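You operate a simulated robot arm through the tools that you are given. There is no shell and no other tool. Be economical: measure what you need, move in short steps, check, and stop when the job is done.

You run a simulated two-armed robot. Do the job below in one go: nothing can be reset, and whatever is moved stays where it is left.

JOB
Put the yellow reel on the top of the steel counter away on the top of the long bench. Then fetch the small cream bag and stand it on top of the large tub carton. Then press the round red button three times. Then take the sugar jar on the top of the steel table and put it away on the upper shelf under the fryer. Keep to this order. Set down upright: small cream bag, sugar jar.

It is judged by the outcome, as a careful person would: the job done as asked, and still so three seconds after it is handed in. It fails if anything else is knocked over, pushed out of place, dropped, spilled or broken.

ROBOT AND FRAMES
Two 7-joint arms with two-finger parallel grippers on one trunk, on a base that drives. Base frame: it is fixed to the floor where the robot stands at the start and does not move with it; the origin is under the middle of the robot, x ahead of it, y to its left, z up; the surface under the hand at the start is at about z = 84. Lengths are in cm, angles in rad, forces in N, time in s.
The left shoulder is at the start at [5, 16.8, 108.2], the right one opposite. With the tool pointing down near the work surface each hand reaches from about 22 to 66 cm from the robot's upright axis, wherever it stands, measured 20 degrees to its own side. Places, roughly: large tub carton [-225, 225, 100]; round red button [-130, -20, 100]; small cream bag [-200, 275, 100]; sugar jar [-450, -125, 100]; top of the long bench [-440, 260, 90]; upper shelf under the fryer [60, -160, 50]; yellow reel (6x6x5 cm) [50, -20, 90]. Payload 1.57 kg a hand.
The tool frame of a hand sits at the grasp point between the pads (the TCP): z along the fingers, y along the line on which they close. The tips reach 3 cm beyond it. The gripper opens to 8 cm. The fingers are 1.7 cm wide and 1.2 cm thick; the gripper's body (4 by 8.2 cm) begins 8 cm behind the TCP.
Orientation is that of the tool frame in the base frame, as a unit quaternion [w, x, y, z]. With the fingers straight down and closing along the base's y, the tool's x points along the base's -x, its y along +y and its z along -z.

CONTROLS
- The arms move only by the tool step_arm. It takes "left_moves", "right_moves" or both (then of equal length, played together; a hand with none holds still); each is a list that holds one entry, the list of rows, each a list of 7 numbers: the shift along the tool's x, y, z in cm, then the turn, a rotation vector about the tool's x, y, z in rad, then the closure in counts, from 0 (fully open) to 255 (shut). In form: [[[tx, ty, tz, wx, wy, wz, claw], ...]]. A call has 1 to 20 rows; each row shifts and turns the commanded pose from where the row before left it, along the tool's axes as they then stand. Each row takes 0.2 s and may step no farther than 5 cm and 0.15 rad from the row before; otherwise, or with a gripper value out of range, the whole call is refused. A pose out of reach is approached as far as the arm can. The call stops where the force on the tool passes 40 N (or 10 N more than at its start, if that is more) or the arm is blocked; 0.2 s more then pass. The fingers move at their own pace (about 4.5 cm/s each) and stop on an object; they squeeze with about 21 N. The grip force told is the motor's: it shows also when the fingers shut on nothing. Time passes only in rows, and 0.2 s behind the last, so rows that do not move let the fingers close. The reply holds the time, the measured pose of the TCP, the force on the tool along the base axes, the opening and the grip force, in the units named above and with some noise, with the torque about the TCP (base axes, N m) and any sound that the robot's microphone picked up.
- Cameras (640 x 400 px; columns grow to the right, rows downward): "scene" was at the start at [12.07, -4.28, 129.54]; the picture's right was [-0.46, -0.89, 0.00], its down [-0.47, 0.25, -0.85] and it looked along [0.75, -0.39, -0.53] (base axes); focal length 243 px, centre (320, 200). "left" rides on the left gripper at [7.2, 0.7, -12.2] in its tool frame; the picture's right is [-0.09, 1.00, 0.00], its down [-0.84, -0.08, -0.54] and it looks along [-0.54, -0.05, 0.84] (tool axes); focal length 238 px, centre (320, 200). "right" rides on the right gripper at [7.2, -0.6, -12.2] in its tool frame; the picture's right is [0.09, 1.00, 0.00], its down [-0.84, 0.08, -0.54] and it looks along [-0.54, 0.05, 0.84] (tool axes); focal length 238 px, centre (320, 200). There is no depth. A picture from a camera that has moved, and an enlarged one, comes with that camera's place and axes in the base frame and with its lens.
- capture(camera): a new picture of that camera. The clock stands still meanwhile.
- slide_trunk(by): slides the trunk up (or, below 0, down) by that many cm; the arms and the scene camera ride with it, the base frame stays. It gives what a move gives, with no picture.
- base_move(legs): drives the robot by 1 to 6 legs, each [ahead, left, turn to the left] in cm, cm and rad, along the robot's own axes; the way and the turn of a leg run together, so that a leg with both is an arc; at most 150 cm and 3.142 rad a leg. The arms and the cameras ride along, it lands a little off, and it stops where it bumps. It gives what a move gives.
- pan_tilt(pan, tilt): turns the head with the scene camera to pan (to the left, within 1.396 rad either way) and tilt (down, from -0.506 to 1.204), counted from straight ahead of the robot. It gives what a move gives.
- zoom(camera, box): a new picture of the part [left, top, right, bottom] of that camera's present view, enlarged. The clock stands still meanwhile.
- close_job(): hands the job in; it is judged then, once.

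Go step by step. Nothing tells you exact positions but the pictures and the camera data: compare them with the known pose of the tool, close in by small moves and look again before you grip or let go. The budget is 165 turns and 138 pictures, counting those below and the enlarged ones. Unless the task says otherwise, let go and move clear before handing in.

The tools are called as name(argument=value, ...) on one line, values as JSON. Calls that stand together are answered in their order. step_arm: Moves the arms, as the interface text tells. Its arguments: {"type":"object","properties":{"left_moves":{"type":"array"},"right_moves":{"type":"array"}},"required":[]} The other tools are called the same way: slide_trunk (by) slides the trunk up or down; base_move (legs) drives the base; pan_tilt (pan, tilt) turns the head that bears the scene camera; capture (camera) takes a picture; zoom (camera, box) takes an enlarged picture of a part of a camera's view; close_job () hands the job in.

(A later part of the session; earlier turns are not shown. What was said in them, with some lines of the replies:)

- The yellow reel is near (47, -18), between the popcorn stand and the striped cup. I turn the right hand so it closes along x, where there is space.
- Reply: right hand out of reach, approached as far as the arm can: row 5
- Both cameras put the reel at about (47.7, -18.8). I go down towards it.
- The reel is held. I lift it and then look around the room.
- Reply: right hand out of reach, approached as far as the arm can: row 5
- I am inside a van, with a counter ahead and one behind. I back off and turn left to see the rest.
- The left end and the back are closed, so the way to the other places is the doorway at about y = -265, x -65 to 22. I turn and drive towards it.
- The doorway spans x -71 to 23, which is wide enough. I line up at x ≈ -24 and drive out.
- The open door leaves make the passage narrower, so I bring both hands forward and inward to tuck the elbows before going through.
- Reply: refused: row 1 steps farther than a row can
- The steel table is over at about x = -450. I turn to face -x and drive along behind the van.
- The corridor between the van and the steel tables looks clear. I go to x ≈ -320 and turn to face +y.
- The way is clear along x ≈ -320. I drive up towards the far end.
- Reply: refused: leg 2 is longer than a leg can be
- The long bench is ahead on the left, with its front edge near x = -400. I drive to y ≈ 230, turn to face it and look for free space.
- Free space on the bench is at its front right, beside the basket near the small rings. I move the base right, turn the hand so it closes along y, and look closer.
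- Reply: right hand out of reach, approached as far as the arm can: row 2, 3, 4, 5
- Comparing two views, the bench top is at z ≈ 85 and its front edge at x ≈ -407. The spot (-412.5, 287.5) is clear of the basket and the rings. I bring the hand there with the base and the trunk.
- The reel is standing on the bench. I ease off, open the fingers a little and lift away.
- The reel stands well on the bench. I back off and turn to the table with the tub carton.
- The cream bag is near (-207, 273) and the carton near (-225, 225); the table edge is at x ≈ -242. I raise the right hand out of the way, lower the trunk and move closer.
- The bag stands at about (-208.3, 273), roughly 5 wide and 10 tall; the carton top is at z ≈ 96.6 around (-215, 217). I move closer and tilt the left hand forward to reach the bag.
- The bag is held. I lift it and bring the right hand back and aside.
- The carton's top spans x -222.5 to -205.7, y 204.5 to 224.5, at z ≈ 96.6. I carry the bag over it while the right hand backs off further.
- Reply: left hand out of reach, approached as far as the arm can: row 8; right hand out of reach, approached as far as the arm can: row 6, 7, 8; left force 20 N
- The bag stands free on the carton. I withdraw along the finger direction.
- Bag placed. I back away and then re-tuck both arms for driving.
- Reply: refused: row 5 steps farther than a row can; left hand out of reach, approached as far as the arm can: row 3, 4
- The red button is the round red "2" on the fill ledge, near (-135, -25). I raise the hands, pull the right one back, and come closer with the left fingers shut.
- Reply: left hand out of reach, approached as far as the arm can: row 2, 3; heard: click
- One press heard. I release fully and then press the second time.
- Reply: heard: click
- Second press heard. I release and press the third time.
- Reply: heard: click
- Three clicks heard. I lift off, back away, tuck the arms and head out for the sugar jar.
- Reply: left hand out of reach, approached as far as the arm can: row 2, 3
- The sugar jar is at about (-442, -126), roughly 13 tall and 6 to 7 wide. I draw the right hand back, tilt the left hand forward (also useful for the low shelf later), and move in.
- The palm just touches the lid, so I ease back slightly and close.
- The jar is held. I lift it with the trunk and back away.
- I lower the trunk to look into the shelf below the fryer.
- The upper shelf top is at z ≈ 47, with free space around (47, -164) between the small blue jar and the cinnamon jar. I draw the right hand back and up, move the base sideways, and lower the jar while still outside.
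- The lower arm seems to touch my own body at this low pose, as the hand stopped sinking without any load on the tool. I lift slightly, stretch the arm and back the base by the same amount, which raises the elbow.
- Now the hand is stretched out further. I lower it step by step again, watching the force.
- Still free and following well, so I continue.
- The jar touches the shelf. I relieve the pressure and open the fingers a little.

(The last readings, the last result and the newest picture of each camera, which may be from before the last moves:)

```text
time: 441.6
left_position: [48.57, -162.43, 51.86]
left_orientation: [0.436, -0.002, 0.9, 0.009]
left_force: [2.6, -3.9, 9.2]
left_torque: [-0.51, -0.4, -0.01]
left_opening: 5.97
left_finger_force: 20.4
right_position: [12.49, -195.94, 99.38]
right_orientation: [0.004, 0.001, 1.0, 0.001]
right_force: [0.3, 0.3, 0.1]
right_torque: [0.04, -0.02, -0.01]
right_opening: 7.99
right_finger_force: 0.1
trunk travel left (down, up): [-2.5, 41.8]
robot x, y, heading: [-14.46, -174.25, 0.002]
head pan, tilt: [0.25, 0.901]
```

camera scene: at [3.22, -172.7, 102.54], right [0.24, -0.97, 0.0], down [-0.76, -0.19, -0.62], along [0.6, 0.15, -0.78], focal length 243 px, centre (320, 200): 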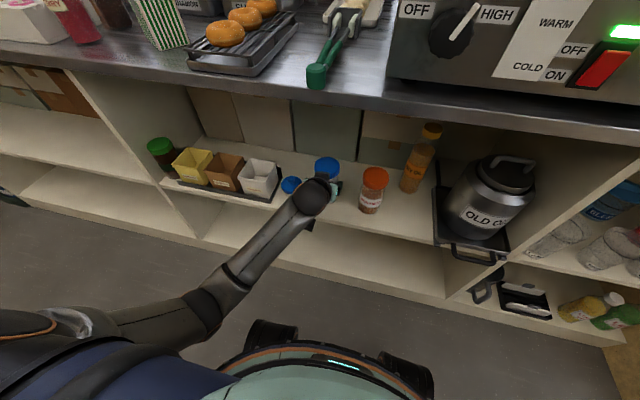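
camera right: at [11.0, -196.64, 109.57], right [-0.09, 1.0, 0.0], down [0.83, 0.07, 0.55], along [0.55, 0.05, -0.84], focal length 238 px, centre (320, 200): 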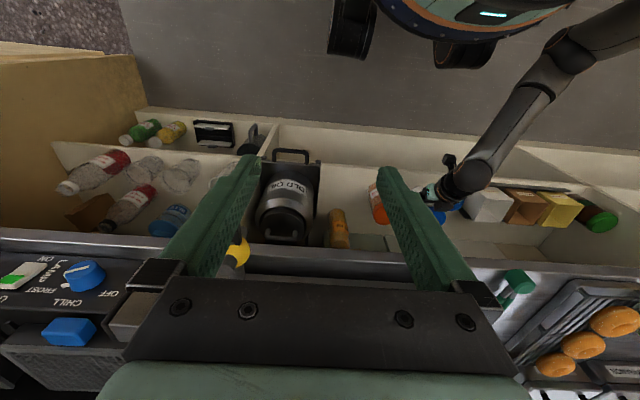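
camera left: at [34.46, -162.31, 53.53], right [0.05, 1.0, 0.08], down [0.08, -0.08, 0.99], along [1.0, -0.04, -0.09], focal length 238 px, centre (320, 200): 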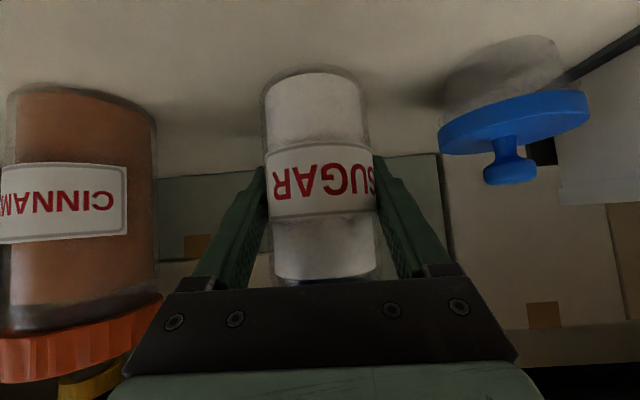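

step_arm(left_moves=[[[-0.2, 0, -0.16, 0, 0, 0, 255], [0, 0, 0, 0, 0, 0, 255]]])

capture(camera="left")

zoom(camera="scene", box=[200, 120, 420, 290])

```text
time: 442.2
left_position: [48.49, -162.2, 51.89]
left_orientation: [0.433, -0.002, 0.901, 0.013]
left_force: [-0.8, -2.7, 4.1]
left_torque: [-0.31, -0.08, -0.08]
left_opening: 5.99
left_finger_force: 20.7
right_position: [12.42, -196.05, 99.36]
right_orientation: [0.004, 0.001, 1.0, 0.001]
right_force: [0.2, -0.6, 0.0]
right_torque: [0.0, 0.04, 0.02]
right_opening: 8.01
right_finger_force: 0.0
trunk travel left (down, up): [-2.5, 41.8]
robot x, y, heading: [-14.15, -174.65, 0.003]
head pan, tilt: [0.25, 0.901]
```

```text
30 pictures are left
camera left: at [34.34, -161.7, 53.73], right [0.04, 0.99, 0.09], down [0.1, -0.1, 0.99], along [0.99, -0.03, -0.1], focal length 238 px, centre (320, 200)
```

left: 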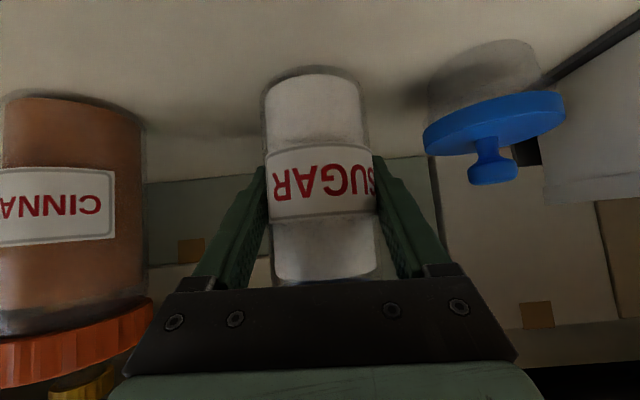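

```text
2.35 times, centred on (310, 205) of scene
camera zoom: at [-2.88, -172.74, 104.22], right [0.25, -0.97, 0.0], down [-0.76, -0.19, -0.62], along [0.6, 0.15, -0.78], focal length 571 px, centre (344, 188)
```

zoom: 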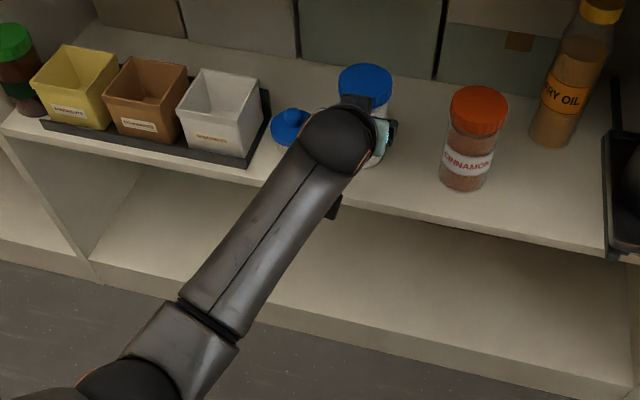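

The hand has drifted towards the small blue jar. I lift slightly, shift back to the right, then set down again.

step_arm(left_moves=[[[-0.5, 0, -0.4, 0, 0, 0, 255], [-0.3, 0, -0.25, 0, 0, 0, 255], [0, -0.5, 0, 0, 0, 0, 255], [0, 0, 0, 0, 0, 0, 255]]])

```text
time: 443.4
left_position: [48.45, -161.14, 52.39]
left_orientation: [0.431, -0.002, 0.902, 0.027]
left_force: [-0.6, 0.3, -2.9]
left_torque: [0.0, -0.07, -0.01]
left_opening: 5.97
left_finger_force: 21.3
right_position: [12.48, -196.0, 99.31]
right_orientation: [0.003, -0.001, 1.0, 0.001]
right_force: [-0.2, -0.4, -0.3]
right_torque: [-0.05, 0.02, 0.0]
right_opening: 8.03
right_finger_force: 0.0
trunk travel left (down, up): [-2.5, 41.8]
robot x, y, heading: [-14.26, -174.1, -0.002]
head pan, tilt: [0.25, 0.901]
stopped in row 4 (left hand): the arm was blocked; the commanded pose is now the measured one
```

slide_trunk(by=3)

capture(camera="left")

pan_tilt(pan=0.9, tilt=1.1)

capture(camera="scene")

```text
time: 444.1
left_position: [48.47, -161.14, 55.31]
left_orientation: [0.431, -0.002, 0.902, 0.027]
left_force: [0.7, -0.2, -3.4]
left_torque: [-0.04, 0.0, 0.06]
left_opening: 5.98
left_finger_force: 20.8
right_position: [12.51, -195.93, 102.33]
right_orientation: [0.003, 0.001, 1.0, 0.001]
right_force: [0.0, -0.2, -0.2]
right_torque: [0.03, -0.01, 0.04]
right_opening: 7.99
right_finger_force: 0.0
trunk travel left (down, up): [-5.5, 38.8]
robot x, y, heading: [-14.02, -174.72, -0.003]
head pan, tilt: [0.25, 0.901]
```

```text
28 pictures are left
camera left: at [34.3, -160.95, 57.33], right [0.03, 0.99, 0.12], down [0.11, -0.12, 0.99], along [0.99, -0.02, -0.11], focal length 238 px, centre (320, 200)
```

left: 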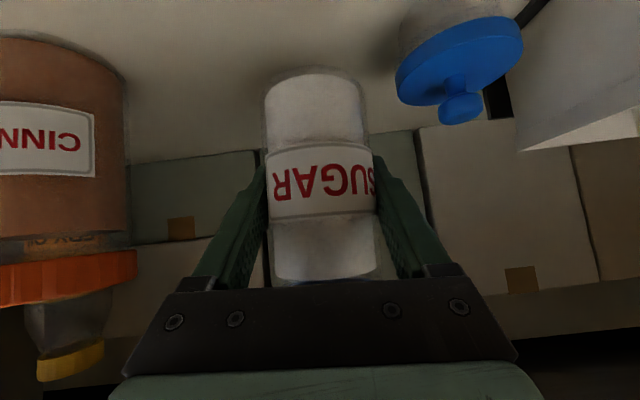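

```text
time: 445.1
left_position: [48.46, -161.06, 55.41]
left_orientation: [0.432, -0.002, 0.902, 0.028]
left_force: [0.1, -0.1, -2.9]
left_torque: [-0.01, -0.01, -0.01]
left_opening: 5.98
left_finger_force: 20.7
right_position: [12.56, -195.99, 102.19]
right_orientation: [0.003, 0.001, 1.0, 0.002]
right_force: [-0.4, -0.6, 1.2]
right_torque: [-0.01, 0.01, 0.0]
right_opening: 8.0
right_finger_force: 0.1
trunk travel left (down, up): [-5.5, 38.8]
robot x, y, heading: [-14.29, -174.39, -0.001]
head pan, tilt: [0.901, 1.1]
```

```text
27 pictures are left
camera scene: at [-6.2, -169.64, 105.84], right [0.78, -0.62, 0.0], down [-0.55, -0.7, -0.45], along [0.28, 0.36, -0.89], focal length 243 px, centre (320, 200)
```

scene: 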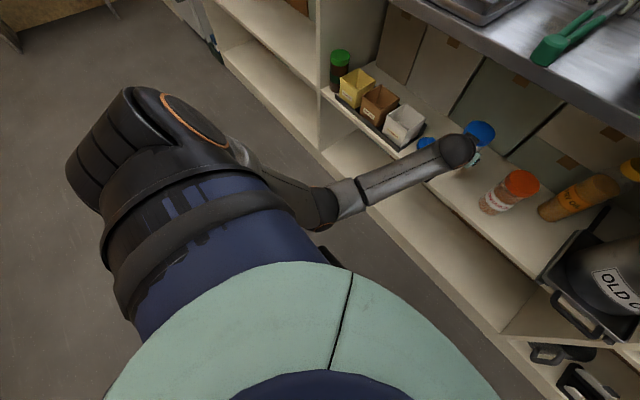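

The elbow rubs my torso because the hand reaches too straight ahead. I slip sideways away from the blue jar, back out, and come in again with the hand further to my left.

base_move(legs=[[0, -2.5, 0], [-18, 0, 0]])

step_arm(left_moves=[[[0, 2.5, 0, 0.05, 0, -0.02, 255], [0, 2.5, 0, 0, 0, 0, 255], [0, 2.5, 0, 0, 0, 0, 255], [0, 2.5, 0, 0, 0, 0, 255]]])

base_move(legs=[[0, -10, 0.002]])

capture(camera="left")

```text
time: 447.1
left_position: [30.72, -163.75, 55.4]
left_orientation: [0.431, -0.001, 0.902, 0.027]
left_force: [0.0, 0.7, -3.0]
left_torque: [0.0, -0.01, 0.01]
left_opening: 5.97
left_finger_force: 21.0
right_position: [-5.3, -198.55, 102.33]
right_orientation: [0.002, 0.0, 1.0, 0.0]
right_force: [0.9, 0.1, 0.6]
right_torque: [0.0, -0.01, -0.01]
right_opening: 8.01
right_finger_force: 0.1
trunk travel left (down, up): [-5.5, 38.8]
robot x, y, heading: [-31.9, -176.95, -0.0]
head pan, tilt: [0.901, 1.1]
```

```text
time: 448.1
left_position: [30.55, -153.6, 55.41]
left_orientation: [0.433, 0.0, 0.902, 0.0]
left_force: [0.1, -0.5, -3.3]
left_torque: [0.02, -0.02, -0.02]
left_opening: 5.98
left_finger_force: 21.5
right_position: [-5.32, -198.55, 102.33]
right_orientation: [0.003, 0.001, 1.0, 0.0]
right_force: [-0.5, 0.2, -0.7]
right_torque: [-0.02, 0.02, 0.0]
right_opening: 8.01
right_finger_force: 0.1
trunk travel left (down, up): [-5.5, 38.8]
robot x, y, heading: [-31.85, -176.85, -0.003]
head pan, tilt: [0.901, 1.1]
```

```text
time: 449.7
left_position: [30.59, -163.56, 55.45]
left_orientation: [0.432, 0.0, 0.902, 0.0]
left_force: [0.1, -0.5, -3.0]
left_torque: [0.04, 0.01, 0.0]
left_opening: 5.98
left_finger_force: 20.9
right_position: [-5.35, -208.42, 102.42]
right_orientation: [0.002, 0.001, 1.0, 0.0]
right_force: [0.0, -0.3, -1.0]
right_torque: [-0.01, 0.01, 0.0]
right_opening: 8.0
right_finger_force: 0.0
trunk travel left (down, up): [-5.5, 38.8]
robot x, y, heading: [-32.51, -186.79, 0.006]
head pan, tilt: [0.901, 1.1]
```

```text
26 pictures are left
camera left: at [16.37, -162.92, 57.37], right [0.06, 1.0, 0.07], down [0.1, -0.08, 0.99], along [0.99, -0.05, -0.11], focal length 238 px, centre (320, 200)
```

left: 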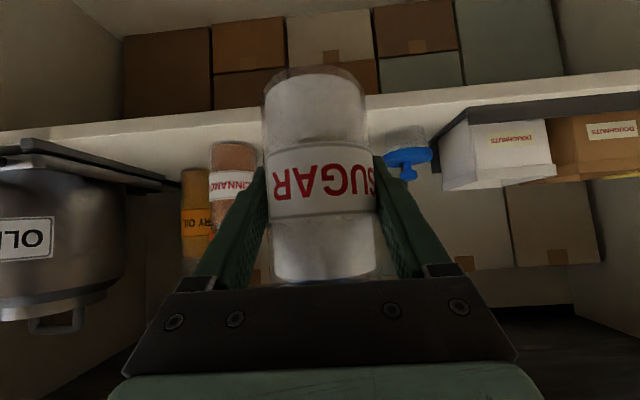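

base_move(legs=[[18.5, -0.4, -0.006]])

step_arm(left_moves=[[[0.39, 0, 0.31, 0, 0, 0, 255], [0.39, 0, 0.31, 0, 0, 0, 255], [0.39, 0, 0.31, 0, 0, 0, 255], [0.39, 0, 0.31, 0, 0, 0, 255], [0.39, 0, 0.31, 0, 0, 0, 255]]])

capture(camera="left")

```text
time: 451.2
left_position: [48.9, -164.31, 55.36]
left_orientation: [0.431, 0.002, 0.902, -0.001]
left_force: [0.4, -0.5, -3.4]
left_torque: [0.03, -0.03, 0.0]
left_opening: 5.98
left_finger_force: 21.4
right_position: [12.76, -209.11, 102.31]
right_orientation: [0.003, 0.003, 1.0, 0.0]
right_force: [-0.4, 0.1, -0.4]
right_torque: [0.01, 0.0, 0.01]
right_opening: 8.0
right_finger_force: 0.1
trunk travel left (down, up): [-5.5, 38.8]
robot x, y, heading: [-14.01, -187.3, -0.006]
head pan, tilt: [0.901, 1.1]
```

```text
time: 452.4
left_position: [48.76, -164.28, 52.78]
left_orientation: [0.431, 0.002, 0.902, 0.0]
left_force: [-0.9, 0.0, -2.7]
left_torque: [-0.03, 0.0, -0.02]
left_opening: 5.97
left_finger_force: 20.9
right_position: [12.86, -208.96, 102.23]
right_orientation: [0.003, 0.002, 1.0, 0.001]
right_force: [-0.5, 0.0, -0.1]
right_torque: [-0.02, -0.01, -0.01]
right_opening: 8.01
right_finger_force: 0.1
trunk travel left (down, up): [-5.5, 38.8]
robot x, y, heading: [-13.83, -187.37, -0.005]
head pan, tilt: [0.901, 1.1]
```

```text
25 pictures are left
camera left: at [34.62, -163.55, 54.79], right [0.06, 1.0, 0.07], down [0.1, -0.08, 0.99], along [0.99, -0.05, -0.11], focal length 238 px, centre (320, 200)
```

left: 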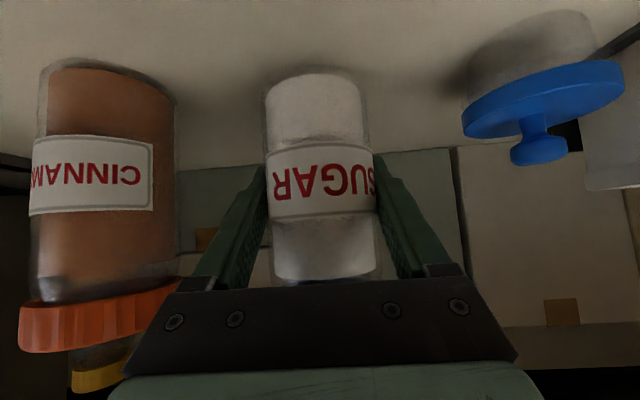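

The hand now moves freely and is centred between the neighbours. I take the final small steps down.

step_arm(left_moves=[[[0.235, 0, 0.187, 0, 0, 0, 255], [0.157, 0, 0.124, 0, 0, 0, 255]]])

step_arm(left_moves=[[[0.157, 0, 0.124, 0, 0, 0, 255]]])

step_arm(left_moves=[[[0.157, 0, 0.124, 0, 0, 0, 255]]])

```text
time: 453.0
left_position: [48.71, -164.33, 52.46]
left_orientation: [0.432, 0.002, 0.902, -0.001]
left_force: [-0.4, -0.1, -2.8]
left_torque: [0.0, -0.01, 0.01]
left_opening: 5.97
left_finger_force: 21.4
right_position: [12.79, -208.96, 102.33]
right_orientation: [0.002, 0.002, 1.0, 0.001]
right_force: [0.3, -0.8, 1.0]
right_torque: [0.0, 0.01, 0.01]
right_opening: 8.0
right_finger_force: 0.1
trunk travel left (down, up): [-5.5, 38.8]
robot x, y, heading: [-14.01, -187.24, -0.001]
head pan, tilt: [0.901, 1.1]
```

```text
time: 453.4
left_position: [48.71, -164.3, 52.21]
left_orientation: [0.432, 0.002, 0.902, -0.001]
left_force: [-1.2, 0.6, -4.0]
left_torque: [-0.01, 0.0, -0.01]
left_opening: 5.95
left_finger_force: 20.9
right_position: [12.78, -208.87, 102.39]
right_orientation: [0.003, 0.003, 1.0, 0.001]
right_force: [-0.1, -0.4, -0.3]
right_torque: [-0.02, 0.01, 0.0]
right_opening: 8.01
right_finger_force: 0.0
trunk travel left (down, up): [-5.5, 38.8]
robot x, y, heading: [-13.94, -187.54, -0.002]
head pan, tilt: [0.901, 1.1]
```

```text
time: 453.8
left_position: [48.67, -164.34, 52.05]
left_orientation: [0.431, 0.002, 0.902, -0.001]
left_force: [-0.4, -0.7, -3.0]
left_torque: [0.01, 0.01, 0.02]
left_opening: 5.98
left_finger_force: 21.5
right_position: [12.82, -209.04, 102.3]
right_orientation: [0.004, 0.002, 1.0, 0.001]
right_force: [-0.5, 0.0, -0.6]
right_torque: [0.02, 0.01, 0.01]
right_opening: 8.01
right_finger_force: 0.0
trunk travel left (down, up): [-5.5, 38.8]
robot x, y, heading: [-13.92, -187.19, -0.001]
head pan, tilt: [0.901, 1.1]
```

step_arm(left_moves=[[[0.157, 0, 0.124, 0, 0, 0, 255]]])

step_arm(left_moves=[[[0.157, 0, 0.124, 0, 0, 0, 255]]])

```text
time: 454.2
left_position: [48.57, -164.44, 51.8]
left_orientation: [0.431, 0.003, 0.903, -0.001]
left_force: [-0.4, 0.2, -2.4]
left_torque: [-0.01, -0.01, 0.04]
left_opening: 5.97
left_finger_force: 20.9
right_position: [12.87, -208.96, 102.38]
right_orientation: [0.004, 0.002, 1.0, 0.001]
right_force: [0.0, -0.5, 0.8]
right_torque: [-0.04, -0.02, 0.0]
right_opening: 8.0
right_finger_force: 0.0
trunk travel left (down, up): [-5.5, 38.8]
robot x, y, heading: [-14.13, -187.29, -0.002]
head pan, tilt: [0.901, 1.1]
```

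```text
time: 454.6
left_position: [48.73, -164.3, 51.81]
left_orientation: [0.434, 0.003, 0.901, -0.002]
left_force: [-2.0, -0.1, 5.0]
left_torque: [0.02, -0.01, 0.04]
left_opening: 5.96
left_finger_force: 20.7
right_position: [12.82, -209.09, 102.36]
right_orientation: [0.003, 0.002, 1.0, 0.001]
right_force: [0.0, -0.4, -0.2]
right_torque: [-0.02, -0.03, -0.01]
right_opening: 8.0
right_finger_force: 0.0
trunk travel left (down, up): [-5.5, 38.8]
robot x, y, heading: [-13.84, -187.43, -0.0]
head pan, tilt: [0.901, 1.1]
```

The jar is now resting on the shelf with a light load. I open the fingers gently.

step_arm(left_moves=[[[0, 0, 0, 0, 0, 0, 70], [0, 0, 0, 0, 0, 0, 40], [0, 0, 0, 0, 0, 0, 20], [0, 0, 0, 0, 0, 0, 20]]])

capture(camera="left")

```text
time: 455.6
left_position: [48.67, -164.47, 51.81]
left_orientation: [0.432, 0.001, 0.902, 0.0]
left_force: [0.7, 0.8, -1.0]
left_torque: [-0.06, -0.01, 0.01]
left_opening: 7.38
left_finger_force: 0.0
right_position: [12.86, -209.0, 102.34]
right_orientation: [0.004, 0.002, 1.0, 0.001]
right_force: [0.1, 0.5, 0.0]
right_torque: [0.0, 0.03, 0.01]
right_opening: 8.0
right_finger_force: 0.1
trunk travel left (down, up): [-5.5, 38.8]
robot x, y, heading: [-13.88, -187.34, -0.004]
head pan, tilt: [0.901, 1.1]
```

```text
24 pictures are left
camera left: at [34.58, -163.63, 53.56], right [0.06, 1.0, 0.07], down [0.1, -0.08, 0.99], along [0.99, -0.06, -0.11], focal length 238 px, centre (320, 200)
```

left: 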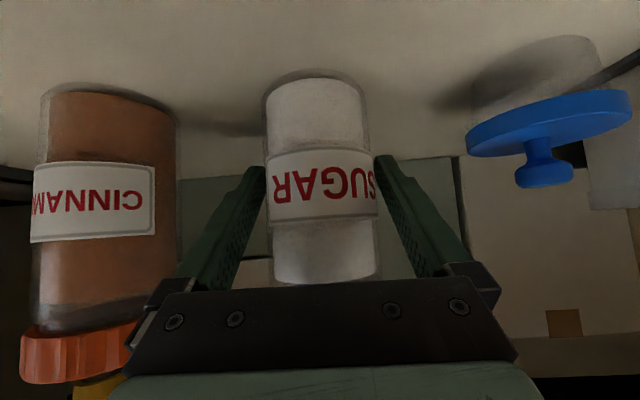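

base_move(legs=[[-20, 0, 0.003]])

capture(camera="left")

pan_tilt(pan=0.2, tilt=0.6)

capture(camera="scene")

```text
time: 457.2
left_position: [28.36, -164.03, 51.68]
left_orientation: [0.432, 0.001, 0.902, 0.0]
left_force: [0.1, -0.6, -0.5]
left_torque: [-0.02, 0.02, 0.03]
left_opening: 7.4
left_finger_force: 0.0
right_position: [-7.39, -208.88, 102.35]
right_orientation: [0.003, 0.0, 1.0, 0.001]
right_force: [0.1, -0.2, 0.0]
right_torque: [0.01, 0.03, -0.02]
right_opening: 8.01
right_finger_force: 0.0
trunk travel left (down, up): [-5.5, 38.8]
robot x, y, heading: [-34.08, -187.26, -0.0]
head pan, tilt: [0.901, 1.1]
```

```text
23 pictures are left
camera left: at [14.28, -163.37, 53.55], right [0.06, 1.0, 0.07], down [0.1, -0.08, 0.99], along [0.99, -0.05, -0.11], focal length 238 px, centre (320, 200)
```

left: 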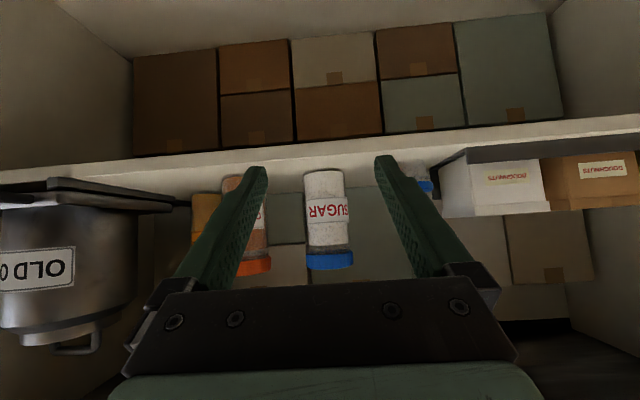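

```text
time: 458.3
left_position: [28.4, -164.12, 51.59]
left_orientation: [0.432, 0.0, 0.902, 0.0]
left_force: [1.0, 0.4, -0.2]
left_torque: [0.01, 0.0, -0.02]
left_opening: 7.37
left_finger_force: 0.0
right_position: [-7.33, -208.79, 102.52]
right_orientation: [0.003, 0.0, 1.0, 0.001]
right_force: [-0.2, 0.0, 0.1]
right_torque: [-0.01, 0.02, 0.01]
right_opening: 8.0
right_finger_force: 0.1
trunk travel left (down, up): [-5.5, 38.8]
robot x, y, heading: [-33.77, -187.25, 0.004]
head pan, tilt: [0.201, 0.6]
```

```text
22 pictures are left
camera scene: at [-21.26, -185.71, 109.7], right [0.2, -0.98, 0.0], down [-0.55, -0.11, -0.82], along [0.81, 0.17, -0.57], focal length 243 px, centre (320, 200)
```

scene: 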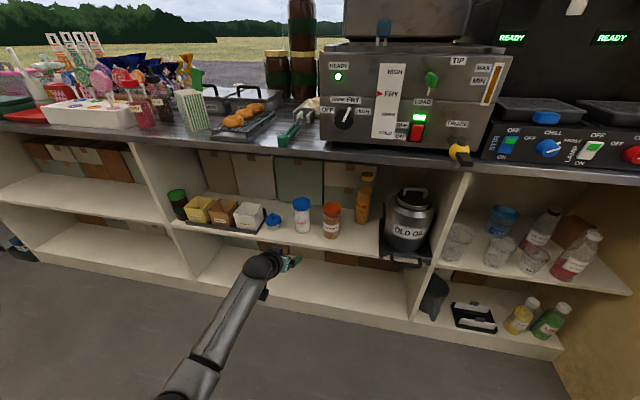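

The sugar jar stands upright on the upper shelf, its neighbours are undisturbed, and both hands are clear. I hand the job in.

close_job()

```text
The job is handed in.
```

The job is done and handed in, in the order asked:
- **Yellow reel:** it is on the top of the long bench.
- **Small cream bag:** it stands upright on the large tub carton.
- **Red button:** it was pressed three times, with a click each time.
- **Sugar jar:** it stands upright on the upper shelf under the fryer.
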